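You operate a simulated robot arm through the tools that you are given. There is no shell and no other tool. Be economical: measure what you need, move in short steps, check, and stop when the job is done.

You are at the controls of a simulated two-armed robot. One attempt, no reset.

Task
Pick up the box that says "Powder" from the top of the shoe rack with one hand, pass it to the other hand and put it on the high shelf.
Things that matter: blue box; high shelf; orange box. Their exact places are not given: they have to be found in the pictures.

Only the result counts: the job must be done as asked and must still hold three seconds after the hand-in. Knocking over, shifting, dropping, spilling or breaking anything else fails it.

Robot
Two 7-joint arms with two-finger parallel grippers on one trunk, on a base that drives. Base frame: it is fixed to the floor where the robot stands at the start and does not move with it; the origin is under the middle of the robot, x ahead of it, y to its left, z up. Units: m, rad, N and s.
The left shoulder is at the start at [0.02, 0.138, 1.36], the right one opposite. With the tool pointing down near the work surface each hand reaches from about 0.1 to 0.48 m from the robot's upright axis, wherever it stands, measured 20 degrees to its own side. Places, roughly: high shelf (17x56 cm) [0.48, 0.02, 1.58]. Payload 1.57 kg a hand.
The tool frame of a hand sits at the grasp point between the pads (the TCP): z along the fingers, y along the line on which they close. The tips reach 0.03 m beyond it. Largest opening 0.08 m; finger width 0.017, thickness 0.012; the body of the gripper, 0.04 by 0.082 m, starts 0.08 m behind the TCP.
Orientation is that of the tool frame in the base frame, as [roll, pitch, yaw] about the fixed x, y, z axes, in that order (R = Rz(yaw) Ry(pitch) Rx(roll)). With the fingers straight down and closing along the base's y, the tool's x points along the base's -x, its y along +y and its z along -z.

Tools
- The arms move only by the tool jog_arm. It takes "left_increments", "right_increments" or both (then of equal length, played together; a hand with none holds still); each is a list of rows, each a list of 7 numbers: the turn, a rotation vector about the base's x, y, z in rad, then the shift along the base's x, y, z in m, then the opening, from 0 (shut) to 1 (fully open). In form: [[wx, wy, wz, dx, dy, dz, fingers], ...]. A call has 1 to 10 rows; each row shifts and turns the commanded pose from where the row before left it. Rows are played at 5 a second. More than 0.05 m and 0.15 rad between two rows, or a gripper value outside its range, and nothing of the call is played. A pose out of reach is approached as far as the arm can. The call stops where the force on the tool passes 40 N (or 10 N more than at its start, if that is more) or the arm is blocked; 0.2 s more then pass. Each finger travels about 0.045 m/s and halts on what it meets, pressing with about 21 N; the grip force reading is that of the motor and also rises with nothing between the fingers. The clock runs only during rows and for 0.2 s after the last one: add rows that do not move to give the fingers time. It gives the time, the measured TCP pose, the force on the tool (base axes), the opening and the grip force at its end, in the units of the frame above (readings bear some noise), with the torque about the TCP (base axes, N m) and any sound that the robot's microphone picked up.
- Cameras (640 x 400 px; columns grow to the right, rows downward): "scene" is now at [0.1916, 0.012, 1.2702]; the picture's right is [0.13, -0.99, 0.00], its down [-0.29, -0.04, -0.96] and it looks along [0.95, 0.12, -0.29] (base axes); focal length 214 px, centre (320, 200). "left" rides on the left gripper at [0.072, 0.007, -0.122] in its tool frame; the picture's right is [-0.09, 1.00, 0.00], its down [-0.84, -0.08, -0.54] and it looks along [-0.54, -0.05, 0.84] (tool axes); focal length 238 px, centre (320, 200). "right" rides on the right gripper at [0.072, -0.007, -0.122] in its tool frame; the picture's right is [0.09, 1.00, 0.00], its down [-0.84, 0.08, -0.54] and it looks along [-0.54, 0.05, 0.84] (tool axes); focal length 238 px, centre (320, 200).
- grab_frame(camera): a new picture of that camera. It takes no simulated time.
- move_column(by): slides the trunk up (or, below 0, down) by that many m; the arms and the scene camera ride with it, the base frame stays. It gives what a move gives, with no picture.
- base_move(legs): drives the robot by 1 to 6 legs, each [ahead, left, turn to the left] in m, m and rad, along the robot's own axes; the way and the turn of a leg run together, so that a leg with both is an arc; at most 1.5 m and 3.142 rad a leg. The arms and the cameras ride along, it lands a little off, and it stops where it bumps. It gives what a move gives.
- turn_head(pan, tilt): turns the head with the scene camera to pan (to the left, within 1.047 rad either way) and tilt (down, from -0.506 to 1.204), counted from straight ahead of the robot. It gives what a move gives.
- measure_at(camera, pixels): for up to 12 pixels [column, row] of the newest picture of that camera ("zoom" is the newest enlarged one), the place [x, y, z] in the base frame of the surface seen there, good to about 0.002 m. It takes no simulated time.
- inspect(camera, box): a new picture of the part [left, top, right, bottom] of that camera's present view, enlarged. It takes no simulated time.
- close_job(): hands the job in; it is judged then, once.

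Go step by step. Measure first, check grasps and placings, and put right what went wrong. The budget is 80 turns and 58 pictures, counting those below and the enlarged ones. Unless the task says otherwise, let go and move clear before handing in, and close with one line.

The tools are called after ">>>" by a JSON object that holds its "api" and its "payload". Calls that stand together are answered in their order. jog_arm: Moves the arms, as the interface text tells. Its arguments: {"type":"object","properties":{"left_increments":{"type":"array","items":{"type":"array","items":{"type":"number"}}},"right_increments":{"type":"array","items":{"type":"array","items":{"type":"number"}}}},"required":[]} The other tools are called the same way: move_column (by) slides the trunk up or down; base_move (legs) drives the base; turn_head (pan, tilt) turns the head that bears the scene camera; grab_frame (camera) takes a picture; measure_at (camera, pixels) gives the place of the surface under pixels of a picture; inspect (camera, box) takes an enlarged picture of a part of a camera's view; close_job () hands the job in.

At the start:

```text
t: 0.0
left_tcp_pos: [0.2093, 0.162, 0.9917]
left_orientation: [3.007, -0.002, 3.112]
left_ft_force: [-0.8, 0.8, -0.3]
left_torque: [0.0, -0.01, -0.01]
left_finger_gap: 0.0801
left_grasp_force: 0.0
right_tcp_pos: [0.2333, -0.0631, 0.9995]
right_orientation: [3.139, 0.001, -3.141]
right_ft_force: [-0.2, -0.7, 0.3]
right_torque: [0.01, 0.01, 0.04]
right_finger_gap: 0.0801
right_grasp_force: 0.0
trunk travel left (down, up): [-0.735, 0.505]
robot x, y, heading: [0.0025, -0.001, -0.002]
head pan, tilt: [0.126, 0.298]
```

scene: 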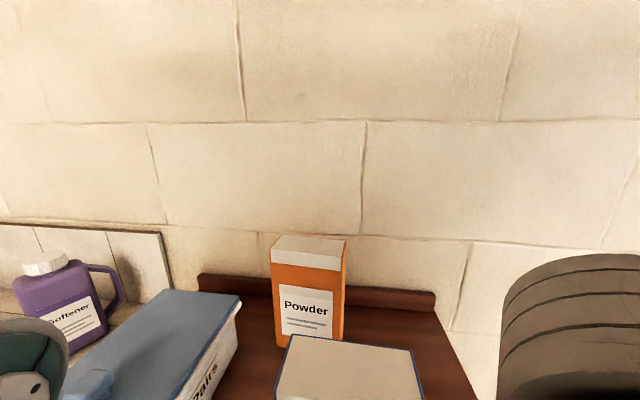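
right: 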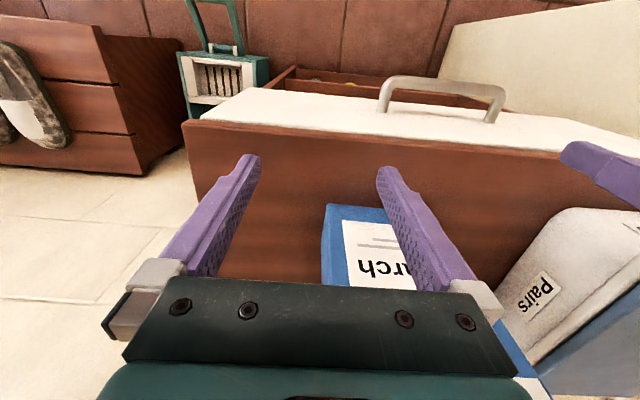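
left: 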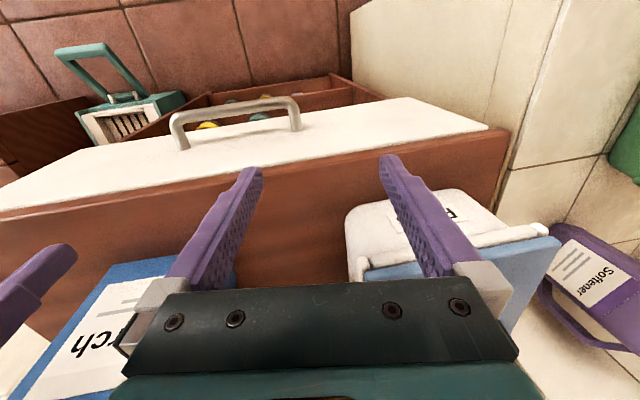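

The orange "Powder" box is at about (308,290) in the scene picture, with a blue box in front of it (350,365). I'll measure these and look further up and down.

>>> {"api": "measure_at", "payload": {"camera": "scene", "pixels": [[272, 250], [340, 270], [346, 243], [310, 262], [285, 238], [277, 330], [335, 335], [290, 340], [410, 355], [350, 370], [220, 300], [420, 300]]}}

>>> {"api": "turn_head", "payload": {"pan": 0.0, "tilt": 0.75}}

>>> {"api": "grab_frame", "payload": {"camera": "scene"}}

>>> {"api": "turn_head", "payload": {"pan": 0.0, "tilt": -0.5}}

>>> {"api": "grab_frame", "payload": {"camera": "scene"}}

```text
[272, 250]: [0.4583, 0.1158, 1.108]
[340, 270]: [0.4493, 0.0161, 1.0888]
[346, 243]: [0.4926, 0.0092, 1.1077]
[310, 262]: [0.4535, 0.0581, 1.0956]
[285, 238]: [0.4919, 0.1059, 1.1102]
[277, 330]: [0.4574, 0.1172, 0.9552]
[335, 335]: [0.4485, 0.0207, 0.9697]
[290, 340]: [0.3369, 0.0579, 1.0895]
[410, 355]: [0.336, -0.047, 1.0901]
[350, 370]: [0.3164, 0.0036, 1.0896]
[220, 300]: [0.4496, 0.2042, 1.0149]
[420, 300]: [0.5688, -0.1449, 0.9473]
```

```text
t: 0.9
left_tcp_pos: [0.2094, 0.1647, 0.9916]
left_orientation: [2.993, 0.0, 3.11]
left_ft_force: [0.6, -0.6, 0.5]
left_torque: [-0.03, -0.02, 0.01]
left_finger_gap: 0.0802
left_grasp_force: 0.0
right_tcp_pos: [0.232, -0.0629, 0.9995]
right_orientation: [3.141, 0.0, 3.141]
right_ft_force: [0.3, -0.3, -0.7]
right_torque: [0.01, 0.0, 0.03]
right_finger_gap: 0.0801
right_grasp_force: 0.1
trunk travel left (down, up): [-0.735, 0.505]
robot x, y, heading: [0.0001, 0.0003, 0.002]
head pan, tilt: [0.0, 0.75]
```

```text
54 pictures are left
```

scene: 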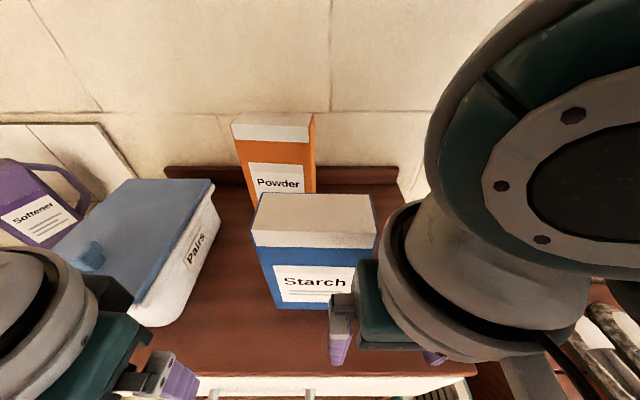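

```text
t: 2.3
left_tcp_pos: [0.2093, 0.1649, 0.9911]
left_orientation: [2.992, -0.003, 3.11]
left_ft_force: [-0.4, 0.0, 0.5]
left_torque: [0.06, -0.03, 0.03]
left_finger_gap: 0.08
left_grasp_force: 0.0
right_tcp_pos: [0.2344, -0.0619, 1.0005]
right_orientation: [-3.141, 0.001, -3.141]
right_ft_force: [0.0, 0.0, -0.4]
right_torque: [0.01, 0.0, -0.01]
right_finger_gap: 0.0803
right_grasp_force: 0.0
trunk travel left (down, up): [-0.735, 0.505]
robot x, y, heading: [0.0001, 0.0016, 0.0]
head pan, tilt: [0.0, -0.499]
```

```text
53 pictures are left
```

scene: 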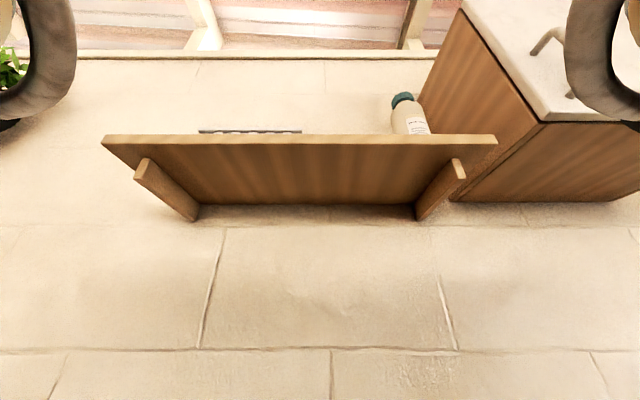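

The shelf is straight ahead, seen from below (edge at y≈140), with something flat at (250,131) and a bottle at (410,115) on it. I'll measure these and the cabinet on the right before raising the trunk.

>>> {"api": "measure_at", "payload": {"camera": "scene", "pixels": [[105, 138], [495, 138], [300, 140], [250, 131], [205, 131], [299, 131], [410, 115], [540, 122], [460, 12], [200, 205], [600, 30], [40, 60]]}}

>>> {"api": "turn_head", "payload": {"pan": -0.9, "tilt": -0.2}}

>>> {"api": "grab_frame", "payload": {"camera": "scene"}}

>>> {"api": "turn_head", "payload": {"pan": 0.9, "tilt": -0.2}}

>>> {"api": "grab_frame", "payload": {"camera": "scene"}}

```text
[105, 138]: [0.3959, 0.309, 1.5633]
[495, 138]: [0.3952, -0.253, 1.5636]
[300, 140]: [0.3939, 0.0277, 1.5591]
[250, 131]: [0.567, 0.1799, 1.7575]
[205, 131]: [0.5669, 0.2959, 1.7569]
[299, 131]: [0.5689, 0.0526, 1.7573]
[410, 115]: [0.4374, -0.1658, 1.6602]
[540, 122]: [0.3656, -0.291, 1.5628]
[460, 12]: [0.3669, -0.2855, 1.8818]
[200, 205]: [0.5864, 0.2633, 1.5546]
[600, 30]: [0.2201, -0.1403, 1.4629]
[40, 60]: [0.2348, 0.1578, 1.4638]
```

```text
t: 3.5
left_tcp_pos: [0.2102, 0.1641, 0.9917]
left_orientation: [2.994, -0.004, 3.11]
left_ft_force: [-0.7, 0.1, 0.4]
left_torque: [0.01, -0.02, 0.02]
left_finger_gap: 0.0799
left_grasp_force: 0.0
right_tcp_pos: [0.2322, -0.0615, 0.9999]
right_orientation: [3.141, 0.001, 3.141]
right_ft_force: [0.0, 0.7, -0.6]
right_torque: [0.01, 0.02, 0.0]
right_finger_gap: 0.0798
right_grasp_force: 0.1
trunk travel left (down, up): [-0.735, 0.505]
robot x, y, heading: [-0.0003, 0.0013, -0.003]
head pan, tilt: [-0.901, -0.201]
```

```text
52 pictures are left
```

scene: 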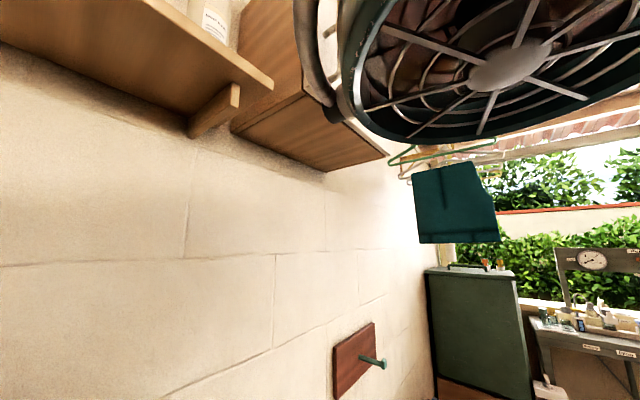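

```text
t: 5.3
left_tcp_pos: [0.2091, 0.1648, 0.9916]
left_orientation: [2.993, -0.005, 3.109]
left_ft_force: [0.4, -0.2, -0.1]
left_torque: [0.01, 0.02, -0.01]
left_finger_gap: 0.0801
left_grasp_force: 0.1
right_tcp_pos: [0.2333, -0.061, 1.0001]
right_orientation: [-3.14, 0.0, 3.14]
right_ft_force: [-0.4, -0.8, -0.6]
right_torque: [-0.02, 0.03, 0.03]
right_finger_gap: 0.0803
right_grasp_force: 0.0
trunk travel left (down, up): [-0.735, 0.505]
robot x, y, heading: [0.0006, 0.0019, 0.001]
head pan, tilt: [0.901, -0.201]
```

```text
51 pictures are left
```

scene: 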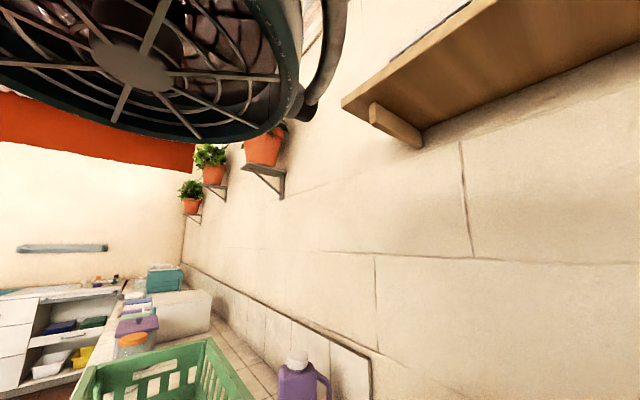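

The shelf runs y −0.25..0.31, x 0.395..0.58; a cabinet sits to its right (x>0.366, y<−0.285). I'll raise the trunk to see the shelf's top.

>>> {"api": "move_column", "payload": {"by": 0.45}}

>>> {"api": "turn_head", "payload": {"pan": 0.0, "tilt": 0.3}}

>>> {"api": "grab_frame", "payload": {"camera": "scene"}}

>>> {"api": "turn_head", "payload": {"pan": 0.0, "tilt": 0.8}}

>>> {"api": "grab_frame", "payload": {"camera": "scene"}}

```text
refused: 0.45 is not a number from -0.4 to 0.4
```

```text
t: 6.5
left_tcp_pos: [0.209, 0.165, 0.9912]
left_orientation: [2.995, -0.002, 3.112]
left_ft_force: [1.0, -0.5, 0.7]
left_torque: [0.05, 0.03, -0.01]
left_finger_gap: 0.0798
left_grasp_force: 0.0
right_tcp_pos: [0.2338, -0.0622, 0.9996]
right_orientation: [3.141, 0.0, -3.139]
right_ft_force: [0.2, -0.3, 0.3]
right_torque: [0.01, 0.01, 0.02]
right_finger_gap: 0.0801
right_grasp_force: 0.2
trunk travel left (down, up): [-0.735, 0.505]
robot x, y, heading: [0.0005, 0.0013, -0.001]
head pan, tilt: [0.0, 0.3]
```

```text
50 pictures are left
```

scene: 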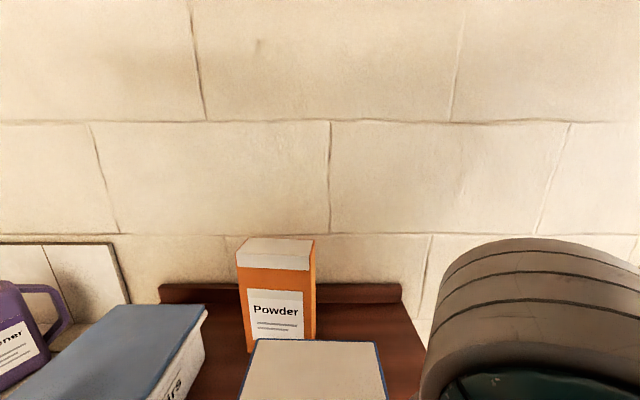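

```text
t: 7.5
left_tcp_pos: [0.2094, 0.1642, 0.9911]
left_orientation: [2.993, -0.004, 3.11]
left_ft_force: [-0.1, 0.0, -0.5]
left_torque: [-0.02, 0.0, 0.02]
left_finger_gap: 0.0803
left_grasp_force: 0.0
right_tcp_pos: [0.2332, -0.0632, 0.9999]
right_orientation: [-3.141, -0.001, 3.14]
right_ft_force: [0.3, 0.6, -1.1]
right_torque: [0.01, 0.0, 0.02]
right_finger_gap: 0.0803
right_grasp_force: 0.1
trunk travel left (down, up): [-0.735, 0.505]
robot x, y, heading: [-0.0017, -0.0003, 0.001]
head pan, tilt: [0.0, 0.799]
```

```text
49 pictures are left
```

scene: 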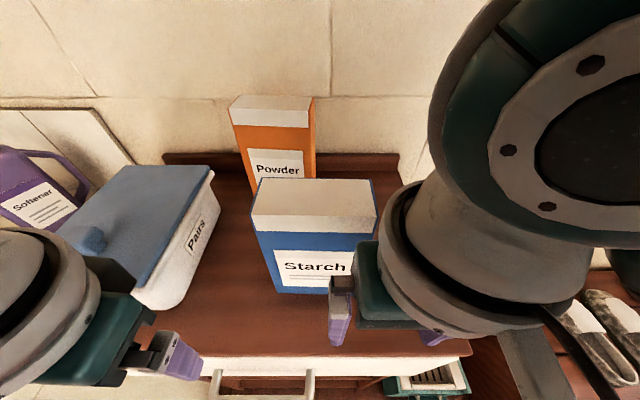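

The move was refused, the limit being 0.4 m at a time. I'll raise by 0.4 and look.

>>> {"api": "move_column", "payload": {"by": 0.4}}

>>> {"api": "turn_head", "payload": {"pan": 0.0, "tilt": 0.35}}

>>> {"api": "grab_frame", "payload": {"camera": "scene"}}

>>> {"api": "turn_head", "payload": {"pan": 0.0, "tilt": 1.1}}

>>> {"api": "grab_frame", "payload": {"camera": "scene"}}

```text
t: 11.3
left_tcp_pos: [0.2096, 0.1644, 1.3911]
left_orientation: [2.993, -0.003, 3.111]
left_ft_force: [0.6, -0.5, -0.1]
left_torque: [0.0, -0.01, 0.0]
left_finger_gap: 0.08
left_grasp_force: 0.0
right_tcp_pos: [0.2341, -0.0618, 1.3993]
right_orientation: [3.141, 0.0, -3.14]
right_ft_force: [-0.9, 0.1, 0.2]
right_torque: [0.02, 0.0, 0.01]
right_finger_gap: 0.0803
right_grasp_force: 0.1
trunk travel left (down, up): [-1.135, 0.105]
robot x, y, heading: [-0.0005, -0.0016, -0.003]
head pan, tilt: [0.0, 0.799]
```

```text
t: 12.2
left_tcp_pos: [0.209, 0.1646, 1.392]
left_orientation: [2.993, -0.002, 3.111]
left_ft_force: [-0.4, 0.8, 0.2]
left_torque: [-0.02, -0.01, 0.0]
left_finger_gap: 0.08
left_grasp_force: 0.1
right_tcp_pos: [0.2343, -0.0628, 1.4009]
right_orientation: [-3.141, 0.0, 3.141]
right_ft_force: [0.3, 0.2, 0.0]
right_torque: [-0.02, -0.01, -0.04]
right_finger_gap: 0.0801
right_grasp_force: 0.1
trunk travel left (down, up): [-1.135, 0.105]
robot x, y, heading: [-0.0002, -0.0022, 0.001]
head pan, tilt: [0.0, 0.351]
```

```text
48 pictures are left
```

scene: 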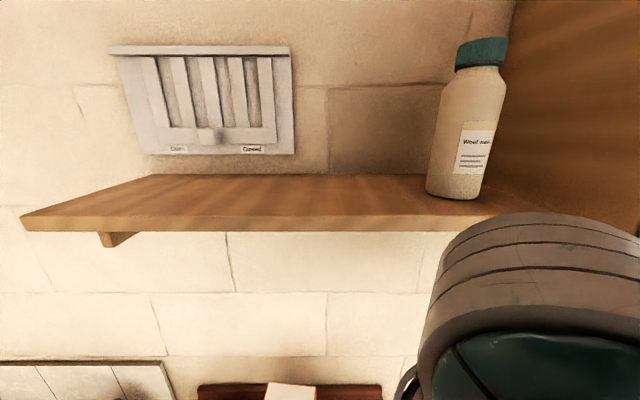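

```text
t: 13.3
left_tcp_pos: [0.21, 0.1634, 1.391]
left_orientation: [2.993, -0.004, 3.11]
left_ft_force: [0.0, -0.3, 0.1]
left_torque: [-0.03, 0.01, -0.03]
left_finger_gap: 0.0801
left_grasp_force: 0.0
right_tcp_pos: [0.2339, -0.062, 1.3998]
right_orientation: [3.14, -0.002, -3.14]
right_ft_force: [-0.3, 0.1, 0.4]
right_torque: [0.01, -0.02, 0.02]
right_finger_gap: 0.08
right_grasp_force: 0.1
trunk travel left (down, up): [-1.135, 0.105]
robot x, y, heading: [-0.0021, -0.0001, 0.002]
head pan, tilt: [0.0, 1.1]
```

```text
47 pictures are left
```

scene: 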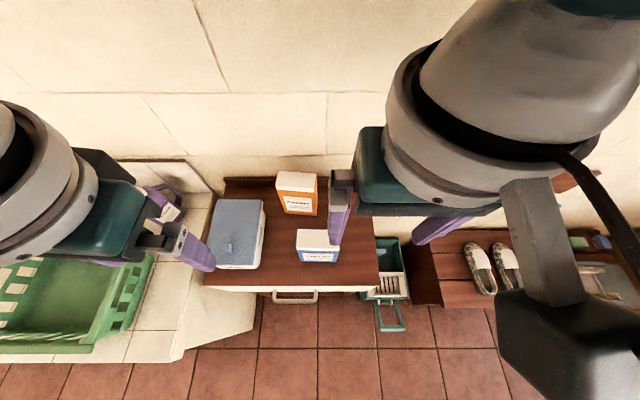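

The shelf is free between y≈−0.1 and the left end, with a vent on the wall above it. From above I can now see the orange box's top (297,180) and the blue box's (317,237), so I'll zoom in and measure those.

>>> {"api": "inspect", "payload": {"camera": "scene", "box": [200, 150, 400, 275]}}

```text
3.20 times, centred on (300, 212) of scene
```

zoom: 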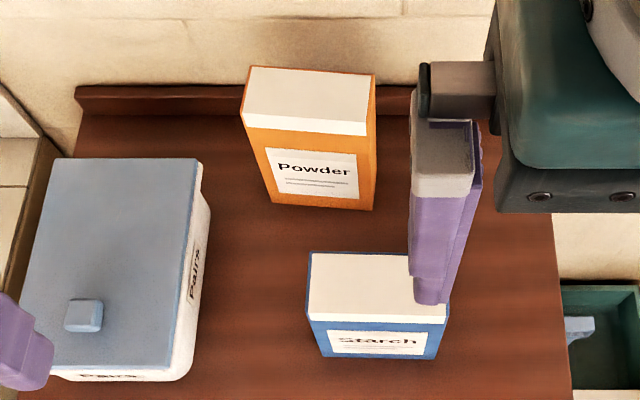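

>>> {"api": "measure_at", "payload": {"camera": "zoom", "pixels": [[253, 70], [374, 78], [246, 123], [363, 133], [276, 198], [369, 208], [313, 256], [405, 258], [310, 310], [250, 250], [200, 165], [300, 88]]}}

```text
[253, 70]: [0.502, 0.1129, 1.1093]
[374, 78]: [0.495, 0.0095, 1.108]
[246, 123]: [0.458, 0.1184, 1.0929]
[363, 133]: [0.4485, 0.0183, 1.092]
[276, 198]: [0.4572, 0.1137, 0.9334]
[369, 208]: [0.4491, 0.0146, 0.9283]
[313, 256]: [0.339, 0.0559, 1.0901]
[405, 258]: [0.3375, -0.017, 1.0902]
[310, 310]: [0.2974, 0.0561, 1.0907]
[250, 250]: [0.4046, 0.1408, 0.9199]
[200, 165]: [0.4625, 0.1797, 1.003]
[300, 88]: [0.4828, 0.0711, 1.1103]
```

Orange box: centre ≈(0.476, 0.065), z 0.92–1.109, about 0.045 deep × 0.104 wide, yaw ≈−0.08 rad; the blue box ends at x=0.339. Now I check the free floor ahead of the base so I can drive closer.

>>> {"api": "measure_at", "payload": {"camera": "scene", "pixels": [[290, 291], [230, 287], [370, 291], [295, 301], [320, 330], [390, 325], [300, 390], [440, 304], [150, 320], [120, 350], [175, 358], [220, 330]]}}

>>> {"api": "turn_head", "payload": {"pan": 0.0, "tilt": 1.2}}

>>> {"api": "grab_frame", "payload": {"camera": "scene"}}

```text
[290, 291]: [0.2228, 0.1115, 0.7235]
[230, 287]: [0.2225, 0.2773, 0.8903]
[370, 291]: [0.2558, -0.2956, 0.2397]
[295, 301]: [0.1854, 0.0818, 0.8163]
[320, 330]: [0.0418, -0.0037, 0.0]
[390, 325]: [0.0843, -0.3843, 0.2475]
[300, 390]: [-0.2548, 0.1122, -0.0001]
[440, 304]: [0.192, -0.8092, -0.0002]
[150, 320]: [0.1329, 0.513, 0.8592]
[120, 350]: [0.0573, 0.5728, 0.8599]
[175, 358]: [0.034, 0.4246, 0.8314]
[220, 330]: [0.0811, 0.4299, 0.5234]
```

```text
t: 14.0
left_tcp_pos: [0.2091, 0.164, 1.3904]
left_orientation: [2.994, -0.003, 3.11]
left_ft_force: [0.1, 0.4, -1.0]
left_torque: [0.0, 0.01, 0.02]
left_finger_gap: 0.0798
left_grasp_force: 0.0
right_tcp_pos: [0.2335, -0.0619, 1.3995]
right_orientation: [3.14, 0.0, 3.141]
right_ft_force: [0.1, 0.4, -0.2]
right_torque: [-0.03, -0.01, 0.0]
right_finger_gap: 0.0801
right_grasp_force: 0.0
trunk travel left (down, up): [-1.135, 0.105]
robot x, y, heading: [-0.0006, -0.0004, -0.002]
head pan, tilt: [0.0, 1.201]
```

```text
45 pictures are left
```

scene: 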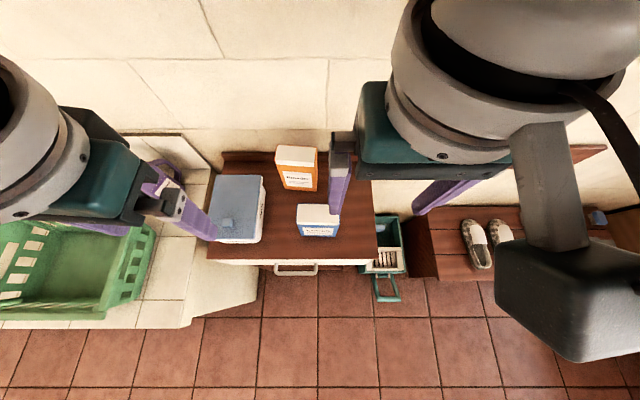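

The rack's front is at x=0.222 with its handle at 0.185, and the floor before it is clear. I'll drive a little ahead and left so the right hand reaches the box comfortably.

>>> {"api": "base_move", "payload": {"legs": [[0.05, 0.06, 0.0]]}}

>>> {"api": "jog_arm", "payload": {"left_increments": [[0, 0, 0, 0, 0.03, 0.04, 1], [0, 0, 0, 0, 0.03, 0.04, 1], [0, 0, 0, 0, 0.0, 0.04, 1], [0, 0, 0, 0, 0.0, 0.04, 1]], "right_increments": [[0, 0, 0, 0, 0, 0.04, 1], [0, 0, 0, 0, 0, 0.04, 1], [0, 0, 0, 0, 0, 0.04, 1], [0, 0, 0, 0, 0, 0.04, 1]]}}

>>> {"api": "move_column", "payload": {"by": -0.35}}

>>> {"api": "turn_head", "payload": {"pan": 0.1, "tilt": 0.7}}

>>> {"api": "grab_frame", "payload": {"camera": "scene"}}

```text
t: 15.0
left_tcp_pos: [0.2594, 0.2262, 1.3905]
left_orientation: [2.992, -0.003, 3.112]
left_ft_force: [0.5, 0.0, -0.4]
left_torque: [-0.03, -0.02, 0.03]
left_finger_gap: 0.0802
left_grasp_force: 0.0
right_tcp_pos: [0.2816, -0.0019, 1.4009]
right_orientation: [-3.141, -0.001, 3.141]
right_ft_force: [0.8, 0.2, 0.7]
right_torque: [-0.02, -0.01, -0.01]
right_finger_gap: 0.0798
right_grasp_force: 0.0
trunk travel left (down, up): [-1.135, 0.105]
robot x, y, heading: [0.0479, 0.0596, -0.0]
head pan, tilt: [0.0, 1.201]
```

```text
t: 15.5
left_tcp_pos: [0.2558, 0.3086, 1.419]
left_orientation: [2.844, -0.014, 3.078]
left_ft_force: [-0.3, 0.0, -1.3]
left_torque: [-0.01, 0.0, 0.0]
left_finger_gap: 0.08
left_grasp_force: 0.2
left hand out of reach, approached as far as the arm can: row 1, 2
right_tcp_pos: [0.2829, -0.001, 1.4533]
right_orientation: [3.141, 0.003, -3.14]
right_ft_force: [-0.4, -0.3, -0.2]
right_torque: [0.02, 0.01, -0.01]
right_finger_gap: 0.0802
right_grasp_force: 0.1
trunk travel left (down, up): [-1.135, 0.105]
robot x, y, heading: [0.0491, 0.0621, 0.003]
head pan, tilt: [0.0, 1.201]
stopped in row 2 (left hand): the arm was blocked; the commanded pose is now the measured one
```

```text
t: 18.9
left_tcp_pos: [0.2547, 0.3084, 1.0686]
left_orientation: [2.846, -0.015, 3.076]
left_ft_force: [-0.1, 0.7, 0.2]
left_torque: [0.0, 0.04, 0.02]
left_finger_gap: 0.0799
left_grasp_force: 0.0
right_tcp_pos: [0.2838, -0.0015, 1.1016]
right_orientation: [3.141, 0.003, -3.139]
right_ft_force: [-0.6, -0.5, -0.1]
right_torque: [0.0, 0.01, -0.04]
right_finger_gap: 0.0798
right_grasp_force: 0.0
trunk travel left (down, up): [-0.785, 0.455]
robot x, y, heading: [0.0509, 0.0586, -0.003]
head pan, tilt: [0.0, 1.201]
```

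```text
t: 19.9
left_tcp_pos: [0.255, 0.3084, 1.0691]
left_orientation: [2.845, -0.017, 3.074]
left_ft_force: [0.6, 0.3, -0.3]
left_torque: [-0.01, -0.02, 0.0]
left_finger_gap: 0.0802
left_grasp_force: 0.1
right_tcp_pos: [0.286, -0.0022, 1.102]
right_orientation: [3.14, 0.003, 3.138]
right_ft_force: [-0.9, -0.4, 0.8]
right_torque: [-0.03, 0.0, 0.0]
right_finger_gap: 0.0797
right_grasp_force: 0.0
trunk travel left (down, up): [-0.785, 0.455]
robot x, y, heading: [0.0475, 0.0606, 0.002]
head pan, tilt: [0.099, 0.7]
```

```text
44 pictures are left
```

scene: 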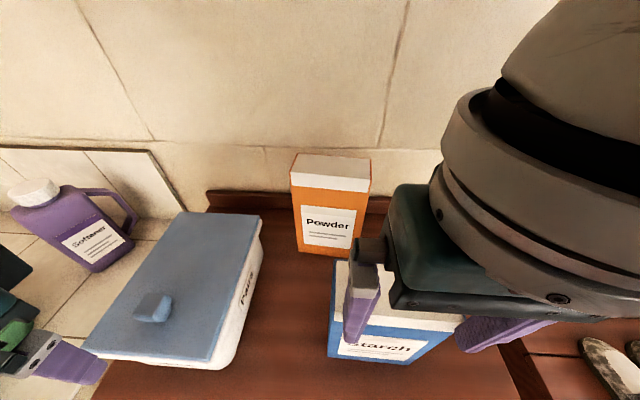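

The right fingers are at z≈1.07 just in front of the blue box, so I lift the right hand straight up first. The left hand stays clear above the counter.

>>> {"api": "jog_arm", "payload": {"right_increments": [[0, 0, 0, 0, 0, 0.04, 1], [0, 0, 0, 0, 0, 0.04, 1], [0, 0, 0, 0, 0, 0.04, 1], [0, 0, 0, 0, 0, 0, 1]]}}

>>> {"api": "grab_frame", "payload": {"camera": "scene"}}

```text
t: 20.2
left_tcp_pos: [0.2546, 0.3101, 1.0681]
left_orientation: [2.844, -0.015, 3.076]
left_ft_force: [0.1, -0.1, -0.8]
left_torque: [0.01, 0.0, -0.03]
left_finger_gap: 0.08
left_grasp_force: 0.0
right_tcp_pos: [0.2884, -0.0081, 1.1105]
right_orientation: [-3.118, 0.013, 3.112]
right_ft_force: [18.4, 18.1, -25.4]
right_torque: [-2.81, 0.9, -1.53]
right_finger_gap: 0.0801
right_grasp_force: 0.1
trunk travel left (down, up): [-0.785, 0.455]
robot x, y, heading: [0.0488, 0.0622, -0.0]
head pan, tilt: [0.099, 0.7]
stopped in row 1 (right hand): the force on the tool passed its limit at 170 N (the readings are from after the stop); the commanded pose is now the measured one
```

```text
43 pictures are left
```

scene: 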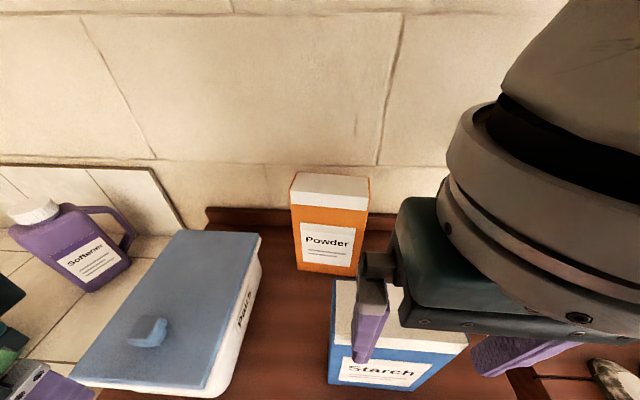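

Raising the hand met the head: the readings show it pushed down and to the right, 0.2 m below the camera. I'll check that the blue box has not moved, then raise everything with the trunk.

>>> {"api": "measure_at", "payload": {"camera": "scene", "pixels": [[335, 284], [333, 335], [350, 282], [330, 380], [405, 385], [292, 178], [369, 184], [363, 208], [440, 350], [365, 330], [466, 348], [380, 345]]}}

>>> {"api": "move_column", "payload": {"by": 0.12}}

>>> {"api": "grab_frame", "payload": {"camera": "scene"}}

```text
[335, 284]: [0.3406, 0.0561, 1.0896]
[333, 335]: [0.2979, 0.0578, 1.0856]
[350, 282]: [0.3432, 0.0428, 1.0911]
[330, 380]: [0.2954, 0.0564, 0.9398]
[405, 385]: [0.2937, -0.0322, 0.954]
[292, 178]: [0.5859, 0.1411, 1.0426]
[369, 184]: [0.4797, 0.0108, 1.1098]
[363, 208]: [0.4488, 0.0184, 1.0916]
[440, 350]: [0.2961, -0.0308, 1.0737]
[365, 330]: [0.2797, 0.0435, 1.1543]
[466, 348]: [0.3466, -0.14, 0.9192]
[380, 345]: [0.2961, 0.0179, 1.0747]
```

```text
t: 20.6
left_tcp_pos: [0.2547, 0.3097, 1.0784]
left_orientation: [2.842, -0.016, 3.075]
left_ft_force: [-0.1, 0.1, 0.0]
left_torque: [0.0, -0.01, 0.03]
left_finger_gap: 0.0799
left_grasp_force: 0.1
right_tcp_pos: [0.2891, -0.0073, 1.1198]
right_orientation: [-3.114, 0.012, 3.109]
right_ft_force: [6.9, 7.4, -8.8]
right_torque: [-1.01, 0.44, -0.6]
right_finger_gap: 0.0799
right_grasp_force: 0.0
trunk travel left (down, up): [-0.794, 0.446]
robot x, y, heading: [0.051, 0.0613, -0.0]
head pan, tilt: [0.099, 0.7]
stopped: the force on the tool passed its limit at 54 N (the readings are from after the stop); the commanded pose is now the measured one
```

```text
42 pictures are left
```

scene: 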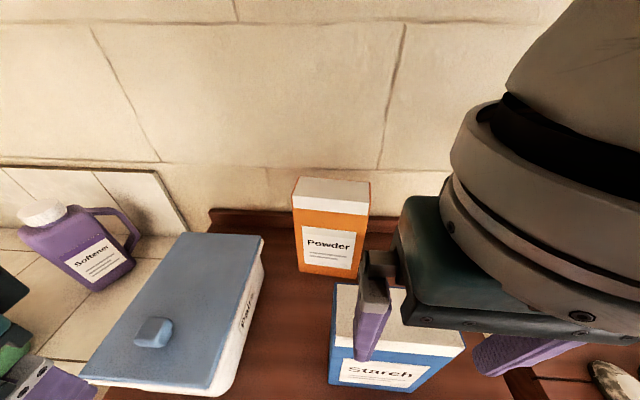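

The blue box has not moved (front edge still x≈0.296, left y≈0.057). I'll step the trunk up once more now that the contact has relaxed.

>>> {"api": "move_column", "payload": {"by": 0.05}}

```text
t: 21.6
left_tcp_pos: [0.2542, 0.3094, 1.1296]
left_orientation: [2.842, -0.015, 3.075]
left_ft_force: [1.0, 0.5, 0.2]
left_torque: [0.0, 0.02, -0.02]
left_finger_gap: 0.08
left_grasp_force: 0.1
right_tcp_pos: [0.2894, -0.0098, 1.1696]
right_orientation: [-3.115, 0.012, 3.115]
right_ft_force: [14.7, 9.0, -22.3]
right_torque: [-1.35, 0.64, -0.75]
right_finger_gap: 0.0799
right_grasp_force: 0.1
trunk travel left (down, up): [-0.844, 0.396]
robot x, y, heading: [0.0507, 0.0616, 0.002]
head pan, tilt: [0.099, 0.7]
```

Fingertips are now at 1.14, clear above the blue box. I'll move the right hand away from the head, to the right and forward.

>>> {"api": "jog_arm", "payload": {"right_increments": [[0, 0, 0, 0.02, -0.03, -0.01, 1], [0, 0, 0, 0.03, -0.03, 0, 1], [0, 0, 0, 0.03, -0.03, 0, 1], [0, 0, 0, 0, 0, 0, 1]]}}

>>> {"api": "grab_frame", "payload": {"camera": "scene"}}

```text
t: 22.6
left_tcp_pos: [0.2543, 0.3094, 1.1295]
left_orientation: [2.844, -0.016, 3.076]
left_ft_force: [1.1, -0.2, 0.5]
left_torque: [0.0, 0.03, 0.03]
left_finger_gap: 0.0801
left_grasp_force: 0.1
right_tcp_pos: [0.3683, -0.0988, 1.1622]
right_orientation: [-3.116, 0.01, 3.116]
right_ft_force: [1.3, 0.0, 0.1]
right_torque: [0.01, 0.02, 0.0]
right_finger_gap: 0.0801
right_grasp_force: 0.0
trunk travel left (down, up): [-0.844, 0.396]
robot x, y, heading: [0.0479, 0.0624, 0.005]
head pan, tilt: [0.099, 0.7]
```

```text
41 pictures are left
```

scene: 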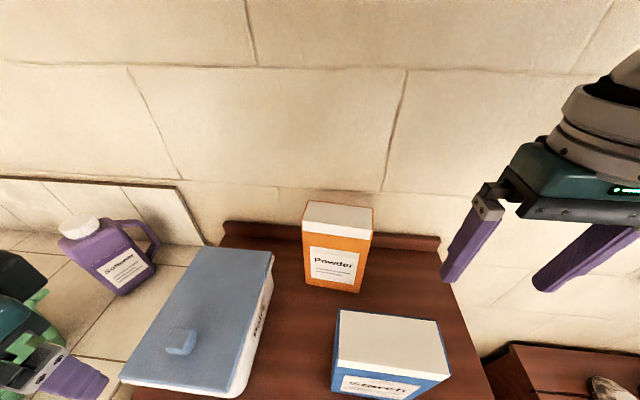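

The right hand is free and above everything. I'll level it and turn it 85° so its fingers close along the box's thin (45 mm) side.

>>> {"api": "jog_arm", "payload": {"right_increments": [[0.0256, 0.01, 0, 0, 0, 0.02, 1], [0, 0, 0.149, 0, 0, 0.02, 1], [0, 0, 0.149, 0, 0, 0, 1], [0, 0, 0.149, 0, 0, 0, 1], [0, 0, 0.149, 0, 0, 0, 1], [0, 0, 0.149, 0, 0, 0, 1], [0, 0, 0.149, 0, 0, 0, 1], [0, 0, 0.149, 0, 0, 0, 1], [0, 0, 0.149, 0, 0, 0, 1], [0, 0, 0.149, 0, 0, 0, 1]]}}

>>> {"api": "grab_frame", "payload": {"camera": "scene"}}

```text
t: 24.8
left_tcp_pos: [0.2546, 0.3083, 1.1291]
left_orientation: [2.844, -0.017, 3.075]
left_ft_force: [0.4, 0.0, -0.4]
left_torque: [0.0, 0.03, 0.02]
left_finger_gap: 0.08
left_grasp_force: 0.0
right_tcp_pos: [0.3687, -0.0994, 1.2004]
right_orientation: [-3.14, 0.001, -1.823]
right_ft_force: [-0.2, -0.2, 0.5]
right_torque: [0.01, 0.02, 0.0]
right_finger_gap: 0.0803
right_grasp_force: 0.1
trunk travel left (down, up): [-0.844, 0.396]
robot x, y, heading: [0.0532, 0.057, 0.001]
head pan, tilt: [0.099, 0.7]
```

```text
40 pictures are left
```

scene: 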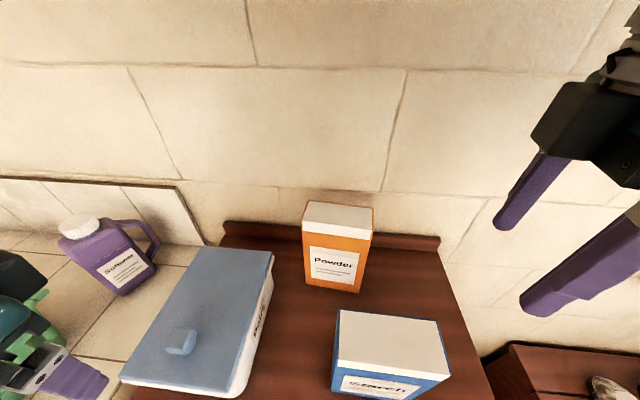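

Yaw is −1.823, 0.167 short of the box's orientation. I'll finish the turn while moving above the box centre.

>>> {"api": "jog_arm", "payload": {"right_increments": [[0, 0, 0.0835, 0.0214, 0.0328, 0, 1], [0, 0, 0.0835, 0.0214, 0.0328, 0, 1], [0, 0, 0, 0.0214, 0.0328, 0, 1], [0, 0, 0, 0.0214, 0.0328, 0, 1], [0, 0, 0, 0.0214, 0.0328, 0, 1], [0, 0, 0, 0, 0, 0, 1]]}}

>>> {"api": "grab_frame", "payload": {"camera": "scene"}}

>>> {"api": "grab_frame", "payload": {"camera": "right"}}

```text
t: 26.2
left_tcp_pos: [0.2552, 0.3088, 1.1291]
left_orientation: [2.844, -0.016, 3.075]
left_ft_force: [0.5, 0.5, -0.2]
left_torque: [-0.03, 0.02, 0.01]
left_finger_gap: 0.0798
left_grasp_force: 0.0
right_tcp_pos: [0.4759, 0.0661, 1.2004]
right_orientation: [-3.14, -0.001, -1.659]
right_ft_force: [-0.3, 0.1, -0.3]
right_torque: [-0.01, 0.01, 0.02]
right_finger_gap: 0.0801
right_grasp_force: 0.1
trunk travel left (down, up): [-0.844, 0.396]
robot x, y, heading: [0.0471, 0.0586, 0.006]
head pan, tilt: [0.099, 0.7]
```

```text
39 pictures are left
```

scene: 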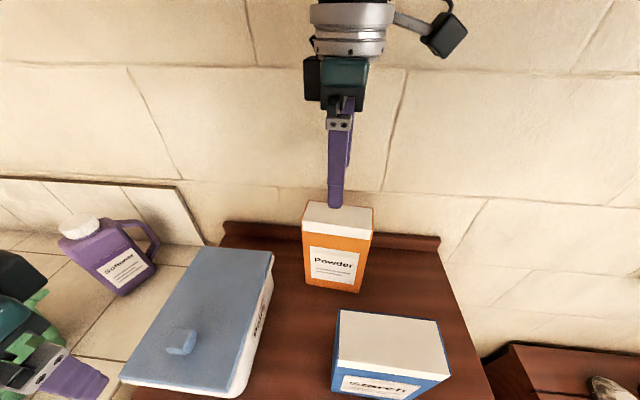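

```text
38 pictures are left
```

right: 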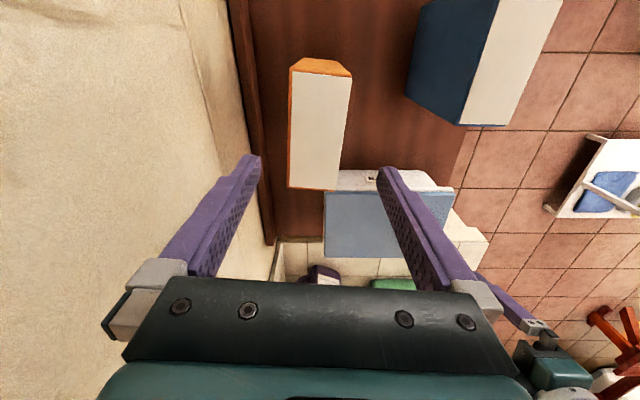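

The hand is squarely above the box (right picture: box between the fingers). I'll descend to TCP z≈1.07 and look before closing.

>>> {"api": "jog_arm", "payload": {"right_increments": [[0, 0, 0, 0, 0, -0.04, 1], [0, 0, 0, 0, 0, -0.04, 1], [0, 0, 0, 0, 0, -0.03, 1], [0, 0, 0, 0, 0, -0.02, 1], [0, 0, 0, 0, 0, 0, 1]]}}

>>> {"api": "grab_frame", "payload": {"camera": "right"}}

```text
t: 27.4
left_tcp_pos: [0.2542, 0.3082, 1.1284]
left_orientation: [2.843, -0.017, 3.075]
left_ft_force: [0.2, 0.3, 0.1]
left_torque: [0.01, 0.0, 0.01]
left_finger_gap: 0.0799
left_grasp_force: 0.1
right_tcp_pos: [0.4625, 0.0566, 1.1047]
right_orientation: [-3.129, 0.003, -1.665]
right_ft_force: [0.9, -0.2, 0.4]
right_torque: [-0.03, 0.0, 0.02]
right_finger_gap: 0.0798
right_grasp_force: 0.2
right hand out of reach, approached as far as the arm can: row 2, 3, 4
trunk travel left (down, up): [-0.844, 0.396]
robot x, y, heading: [0.0492, 0.0587, 0.005]
head pan, tilt: [0.099, 0.7]
```

```text
37 pictures are left
```

right: 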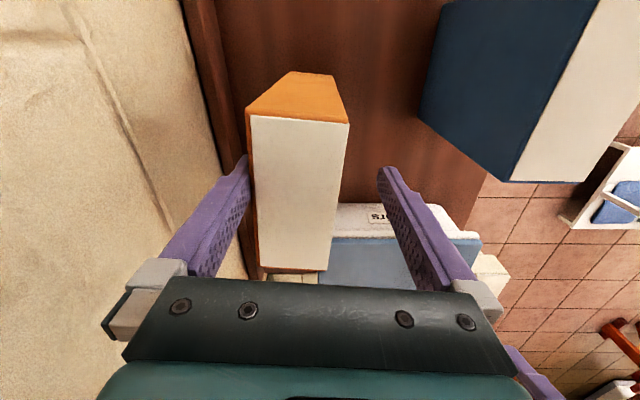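

The arm runs out of reach at z=1.105 and has drifted to x=0.4625. I'll back up, then lower the trunk instead to gain reach.

>>> {"api": "jog_arm", "payload": {"right_increments": [[0, 0, 0, 0, 0, 0.03, 1], [0, 0, 0, 0, 0, 0.03, 1], [0, 0, 0, 0, 0, 0.02, 1], [0, 0, 0, 0, 0, 0, 1]]}}

```text
t: 28.4
left_tcp_pos: [0.2551, 0.3092, 1.1301]
left_orientation: [2.843, -0.016, 3.075]
left_ft_force: [-0.1, -0.3, 1.0]
left_torque: [-0.02, 0.0, -0.01]
left_finger_gap: 0.0799
left_grasp_force: 0.0
right_tcp_pos: [0.4791, 0.0553, 1.1729]
right_orientation: [3.137, 0.005, -1.658]
right_ft_force: [1.1, -0.1, -0.3]
right_torque: [0.01, 0.0, 0.01]
right_finger_gap: 0.08
right_grasp_force: 0.1
right hand out of reach, approached as far as the arm can: row 1, 2, 3
trunk travel left (down, up): [-0.844, 0.396]
robot x, y, heading: [0.051, 0.0605, 0.003]
head pan, tilt: [0.099, 0.7]
```

The hand is above the box again but slightly off. I'll recentre it and lift the left hand so that it stays clear of the "Pairs" box when the trunk comes down.

>>> {"api": "jog_arm", "payload": {"left_increments": [[0, 0, 0, 0, 0, 0.03, 1], [0, 0, 0, 0, 0, 0.03, 1], [0, 0, 0, 0, 0, 0.03, 1], [0, 0, 0, 0, 0, 0, 1]], "right_increments": [[0, 0, 0, -0.003, 0.009, 0.02, 1], [0, 0, 0, 0, 0, 0, 1], [0, 0, 0, 0, 0, 0, 1], [0, 0, 0, 0, 0, 0, 1]]}}

```text
t: 29.6
left_tcp_pos: [0.254, 0.3592, 1.1666]
left_orientation: [2.705, -0.024, 3.062]
left_ft_force: [0.6, 0.2, -0.4]
left_torque: [0.0, -0.02, 0.03]
left_finger_gap: 0.0797
left_grasp_force: 0.1
left hand out of reach, approached as far as the arm can: row 1, 2, 3
right_tcp_pos: [0.4826, 0.0542, 1.1937]
right_orientation: [3.14, -0.001, -1.661]
right_ft_force: [0.4, 1.4, 0.0]
right_torque: [-0.04, 0.03, -0.02]
right_finger_gap: 0.0802
right_grasp_force: 0.1
right hand out of reach, approached as far as the arm can: row 1
trunk travel left (down, up): [-0.844, 0.396]
robot x, y, heading: [0.0462, 0.0605, -0.002]
head pan, tilt: [0.099, 0.7]
stopped in row 4 (left hand): the arm was blocked; the commanded pose is now the measured one
```

Left hand is now clear at (0.25, 0.36, 1.17). I'll correct the right hand's small offset.

>>> {"api": "jog_arm", "payload": {"right_increments": [[0, 0, 0, -0.007, 0.01, 0, 1], [0, 0, 0, 0, 0, 0, 1]]}}

```text
t: 30.2
left_tcp_pos: [0.2524, 0.3585, 1.1654]
left_orientation: [2.706, -0.025, 3.06]
left_ft_force: [-0.2, -0.4, -0.2]
left_torque: [-0.02, 0.03, 0.03]
left_finger_gap: 0.0799
left_grasp_force: 0.1
right_tcp_pos: [0.4875, 0.0633, 1.1996]
right_orientation: [-3.115, 0.016, -1.656]
right_ft_force: [-0.5, 0.4, -0.2]
right_torque: [-0.04, 0.0, -0.03]
right_finger_gap: 0.0801
right_grasp_force: 0.0
right hand out of reach, approached as far as the arm can: row 1
trunk travel left (down, up): [-0.844, 0.396]
robot x, y, heading: [0.0483, 0.0641, 0.003]
head pan, tilt: [0.099, 0.7]
```

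Still at the edge of reach. I'll lower the trunk by 0.04 (fingertips stay above the box) and recentre there.

>>> {"api": "move_column", "payload": {"by": -0.04}}

>>> {"api": "jog_arm", "payload": {"right_increments": [[0, 0, 0, 0, 0, 0.03, 1], [0, 0, 0, 0, 0, 0.01, 1], [0, 0, 0, 0, 0, 0, 1]]}}

```text
t: 31.0
left_tcp_pos: [0.2528, 0.3583, 1.1245]
left_orientation: [2.706, -0.024, 3.06]
left_ft_force: [0.0, 1.0, -0.2]
left_torque: [0.0, 0.02, 0.01]
left_finger_gap: 0.08
left_grasp_force: 0.1
right_tcp_pos: [0.4896, 0.0645, 1.1605]
right_orientation: [-3.114, 0.014, -1.656]
right_ft_force: [-0.6, 0.1, 0.9]
right_torque: [-0.02, 0.02, -0.02]
right_finger_gap: 0.08
right_grasp_force: 0.1
trunk travel left (down, up): [-0.804, 0.436]
robot x, y, heading: [0.0512, 0.0617, 0.003]
head pan, tilt: [0.099, 0.7]
```

```text
t: 31.8
left_tcp_pos: [0.2528, 0.358, 1.1254]
left_orientation: [2.704, -0.027, 3.063]
left_ft_force: [-0.7, -0.1, -0.1]
left_torque: [0.0, 0.02, -0.04]
left_finger_gap: 0.0799
left_grasp_force: 0.0
right_tcp_pos: [0.4883, 0.0636, 1.1998]
right_orientation: [-3.114, 0.016, -1.656]
right_ft_force: [-0.9, 0.1, 0.0]
right_torque: [0.02, 0.01, 0.03]
right_finger_gap: 0.0799
right_grasp_force: 0.1
trunk travel left (down, up): [-0.804, 0.436]
robot x, y, heading: [0.0501, 0.0617, 0.007]
head pan, tilt: [0.099, 0.7]
```

In reach again. Lowering the trunk 0.05 more, then levelling the tool and recentring on (0.4755, 0.0645).

>>> {"api": "move_column", "payload": {"by": -0.05}}

>>> {"api": "jog_arm", "payload": {"right_increments": [[-0.0136, 0.0289, 0, -0.0128, 0.0009, 0, 1], [0, 0, 0, 0, 0, 0, 1], [0, 0, 0, 0, 0, 0, 1]]}}

```text
t: 32.7
left_tcp_pos: [0.2527, 0.3594, 1.076]
left_orientation: [2.706, -0.023, 3.061]
left_ft_force: [-1.0, 0.2, -0.6]
left_torque: [0.01, -0.06, 0.01]
left_finger_gap: 0.0799
left_grasp_force: 0.2
right_tcp_pos: [0.4882, 0.0633, 1.1507]
right_orientation: [-3.114, 0.015, -1.656]
right_ft_force: [0.4, -0.3, -0.2]
right_torque: [0.01, 0.0, 0.01]
right_finger_gap: 0.0799
right_grasp_force: 0.0
trunk travel left (down, up): [-0.754, 0.486]
robot x, y, heading: [0.0472, 0.0575, 0.009]
head pan, tilt: [0.099, 0.7]
```

```text
t: 33.5
left_tcp_pos: [0.2533, 0.3599, 1.0755]
left_orientation: [2.706, -0.025, 3.061]
left_ft_force: [0.2, 0.4, -0.8]
left_torque: [0.01, -0.03, 0.01]
left_finger_gap: 0.0801
left_grasp_force: 0.0
right_tcp_pos: [0.4768, 0.0647, 1.1513]
right_orientation: [3.14, -0.002, -1.654]
right_ft_force: [0.1, -0.2, 0.1]
right_torque: [-0.02, 0.0, 0.01]
right_finger_gap: 0.0799
right_grasp_force: 0.1
trunk travel left (down, up): [-0.754, 0.486]
robot x, y, heading: [0.05, 0.0612, 0.007]
head pan, tilt: [0.099, 0.7]
```

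Centred and level. Descending 0.08 with the arm.

>>> {"api": "jog_arm", "payload": {"right_increments": [[0, 0, 0, -0.001, 0, -0.03, 1], [0, 0, 0, 0, 0, -0.03, 1], [0, 0, 0, 0, 0, -0.02, 1], [0, 0, 0, 0, 0, 0, 1]]}}

>>> {"api": "grab_frame", "payload": {"camera": "right"}}

```text
t: 34.5
left_tcp_pos: [0.2531, 0.3588, 1.0754]
left_orientation: [2.703, -0.024, 3.062]
left_ft_force: [0.0, -0.2, -0.3]
left_torque: [0.03, -0.01, 0.0]
left_finger_gap: 0.0801
left_grasp_force: 0.1
right_tcp_pos: [0.4745, 0.0642, 1.07]
right_orientation: [-3.139, -0.001, -1.655]
right_ft_force: [-0.1, -0.5, 0.4]
right_torque: [0.04, 0.01, 0.04]
right_finger_gap: 0.0799
right_grasp_force: 0.0
trunk travel left (down, up): [-0.754, 0.486]
robot x, y, heading: [0.0543, 0.0617, 0.001]
head pan, tilt: [0.099, 0.7]
```

```text
36 pictures are left
```

right: 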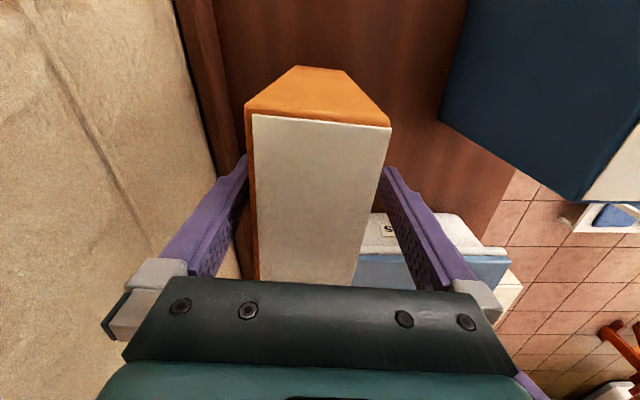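

The fingers straddle the box. Closing.

>>> {"api": "jog_arm", "payload": {"right_increments": [[0, 0, 0, 0, 0, 0, 0], [0, 0, 0, 0, 0, 0, 0], [0, 0, 0, 0, 0, 0, 0], [0, 0, 0, 0, 0, 0, 0], [0, 0, 0, 0, 0, 0, 0], [0, 0, 0, 0, 0, 0, 0]]}}

>>> {"api": "jog_arm", "payload": {"right_increments": [[0, 0, 0, 0, 0, 0.02, 0], [0, 0, 0, 0, 0, 0.02, 0], [0, 0, 0, 0, 0, 0, 0]]}}

>>> {"api": "grab_frame", "payload": {"camera": "scene"}}

```text
t: 35.9
left_tcp_pos: [0.2527, 0.3591, 1.0763]
left_orientation: [2.705, -0.024, 3.061]
left_ft_force: [-0.5, 0.3, 0.2]
left_torque: [0.0, -0.01, 0.04]
left_finger_gap: 0.0801
left_grasp_force: 0.0
right_tcp_pos: [0.4733, 0.0652, 1.0701]
right_orientation: [-3.139, 0.0, -1.656]
right_ft_force: [1.4, -0.8, -0.4]
right_torque: [-0.03, -0.05, -0.03]
right_finger_gap: 0.05
right_grasp_force: 20.8
trunk travel left (down, up): [-0.754, 0.486]
robot x, y, heading: [0.0486, 0.0628, 0.004]
head pan, tilt: [0.099, 0.7]
```

```text
t: 36.7
left_tcp_pos: [0.253, 0.3594, 1.076]
left_orientation: [2.707, -0.026, 3.062]
left_ft_force: [-0.2, -0.4, -0.4]
left_torque: [0.0, 0.01, 0.01]
left_finger_gap: 0.0801
left_grasp_force: 0.0
right_tcp_pos: [0.475, 0.0644, 1.1103]
right_orientation: [3.141, -0.003, -1.656]
right_ft_force: [-0.6, 0.6, -6.2]
right_torque: [0.0, 0.01, -0.01]
right_finger_gap: 0.0499
right_grasp_force: 20.8
trunk travel left (down, up): [-0.754, 0.486]
robot x, y, heading: [0.0499, 0.0612, -0.003]
head pan, tilt: [0.099, 0.7]
```

```text
35 pictures are left
```

scene: 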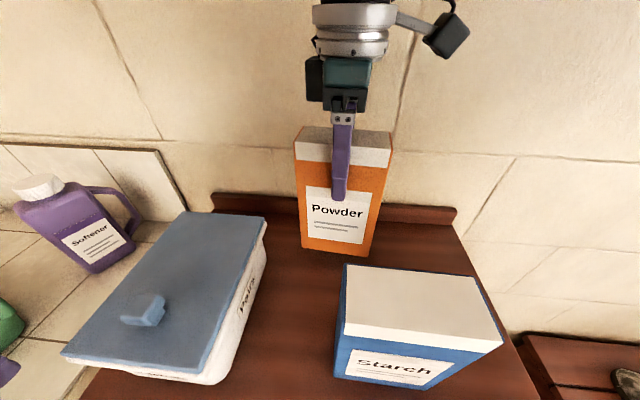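

The box is held (gap 0.050, grip 20.8 N, weight ≈6 N) and off the rack. I'll lift it to clear the "Pairs" box and swing it back-left around the blue box, out from under the shelf.

>>> {"api": "jog_arm", "payload": {"right_increments": [[0, 0, 0, 0, 0, 0.03, 0], [0, 0, 0, 0, 0, 0.03, 0], [0, 0, 0, -0.01, 0.02, 0.03, 0], [0, 0, 0, -0.01, 0.02, 0.01, 0], [0, 0, 0, -0.01, 0.02, 0, 0], [0, 0, 0, -0.025, 0.005, 0, 0], [0, 0, 0, -0.025, 0, 0, 0], [0, 0, 0, -0.025, 0, 0, 0], [0, 0, 0, 0, 0, 0, 0]]}}

>>> {"api": "grab_frame", "payload": {"camera": "scene"}}

```text
t: 38.7
left_tcp_pos: [0.2517, 0.3608, 1.0747]
left_orientation: [2.703, -0.026, 3.061]
left_ft_force: [0.7, -0.1, 0.1]
left_torque: [0.0, -0.01, 0.02]
left_finger_gap: 0.08
left_grasp_force: 0.1
right_tcp_pos: [0.3692, 0.1296, 1.2099]
right_orientation: [3.14, -0.002, -1.654]
right_ft_force: [0.5, 0.0, -5.3]
right_torque: [0.01, 0.0, -0.02]
right_finger_gap: 0.0499
right_grasp_force: 20.6
trunk travel left (down, up): [-0.754, 0.486]
robot x, y, heading: [0.0504, 0.0635, 0.001]
head pan, tilt: [0.099, 0.7]
```

```text
34 pictures are left
```

scene: 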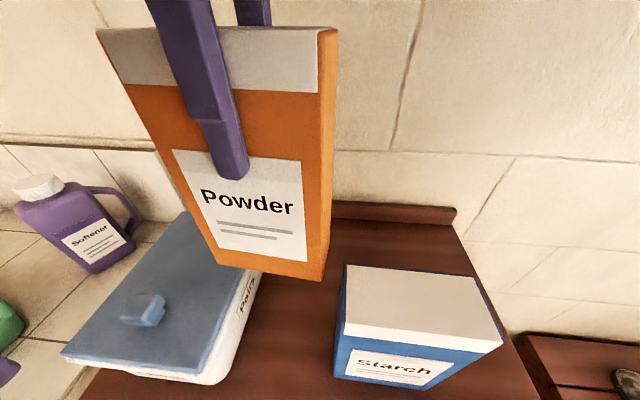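

The box hangs clear at x≈0.37, y≈0.13. I'll raise the trunk slightly, back the base away from the shelf, then raise the trunk fully.

>>> {"api": "move_column", "payload": {"by": 0.03}}

>>> {"api": "base_move", "payload": {"legs": [[-0.18, 0.0, 0.0]]}}

>>> {"api": "move_column", "payload": {"by": 0.36}}

>>> {"api": "turn_head", "payload": {"pan": 0.2, "tilt": 0.75}}

>>> {"api": "grab_frame", "payload": {"camera": "scene"}}

```text
t: 39.5
left_tcp_pos: [0.2525, 0.3604, 1.1062]
left_orientation: [2.705, -0.026, 3.061]
left_ft_force: [-0.4, -0.1, -0.1]
left_torque: [0.0, 0.02, 0.04]
left_finger_gap: 0.08
left_grasp_force: 0.1
right_tcp_pos: [0.3687, 0.1298, 1.2408]
right_orientation: [3.14, -0.001, -1.654]
right_ft_force: [-0.3, -0.3, -5.2]
right_torque: [-0.01, 0.03, 0.02]
right_finger_gap: 0.0501
right_grasp_force: 20.9
trunk travel left (down, up): [-0.784, 0.456]
robot x, y, heading: [0.0496, 0.06, 0.003]
head pan, tilt: [0.099, 0.7]
```

```text
t: 41.0
left_tcp_pos: [0.074, 0.3599, 1.1067]
left_orientation: [2.706, -0.028, 3.062]
left_ft_force: [0.1, 0.1, 0.7]
left_torque: [-0.02, 0.01, 0.03]
left_finger_gap: 0.0803
left_grasp_force: 0.0
right_tcp_pos: [0.1895, 0.1287, 1.2399]
right_orientation: [3.141, -0.001, -1.654]
right_ft_force: [0.4, -0.1, -6.2]
right_torque: [0.0, 0.04, 0.0]
right_finger_gap: 0.0501
right_grasp_force: 21.2
trunk travel left (down, up): [-0.784, 0.456]
robot x, y, heading: [-0.1271, 0.0584, -0.001]
head pan, tilt: [0.099, 0.7]
```

```text
t: 44.5
left_tcp_pos: [0.0732, 0.3599, 1.4656]
left_orientation: [2.702, -0.027, 3.063]
left_ft_force: [0.1, -0.2, 0.5]
left_torque: [0.01, 0.02, 0.0]
left_finger_gap: 0.0798
left_grasp_force: 0.1
right_tcp_pos: [0.1909, 0.1301, 1.6003]
right_orientation: [3.141, -0.002, -1.653]
right_ft_force: [-0.6, 0.5, -6.0]
right_torque: [-0.02, 0.01, -0.03]
right_finger_gap: 0.05
right_grasp_force: 21.0
trunk travel left (down, up): [-1.144, 0.096]
robot x, y, heading: [-0.1312, 0.0619, -0.001]
head pan, tilt: [0.099, 0.7]
```

```text
t: 45.1
left_tcp_pos: [0.0739, 0.3604, 1.4663]
left_orientation: [2.701, -0.026, 3.062]
left_ft_force: [-0.4, 0.4, 0.6]
left_torque: [0.02, -0.01, -0.01]
left_finger_gap: 0.0802
left_grasp_force: 0.1
right_tcp_pos: [0.1898, 0.1298, 1.5995]
right_orientation: [-3.14, -0.002, -1.652]
right_ft_force: [0.5, 1.1, -5.7]
right_torque: [0.01, 0.03, 0.03]
right_finger_gap: 0.0497
right_grasp_force: 20.9
trunk travel left (down, up): [-1.144, 0.096]
robot x, y, heading: [-0.1326, 0.062, -0.0]
head pan, tilt: [0.201, 0.75]
```

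```text
33 pictures are left
```

scene: 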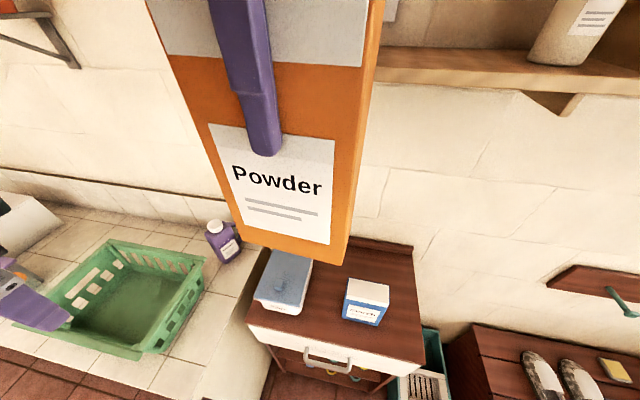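

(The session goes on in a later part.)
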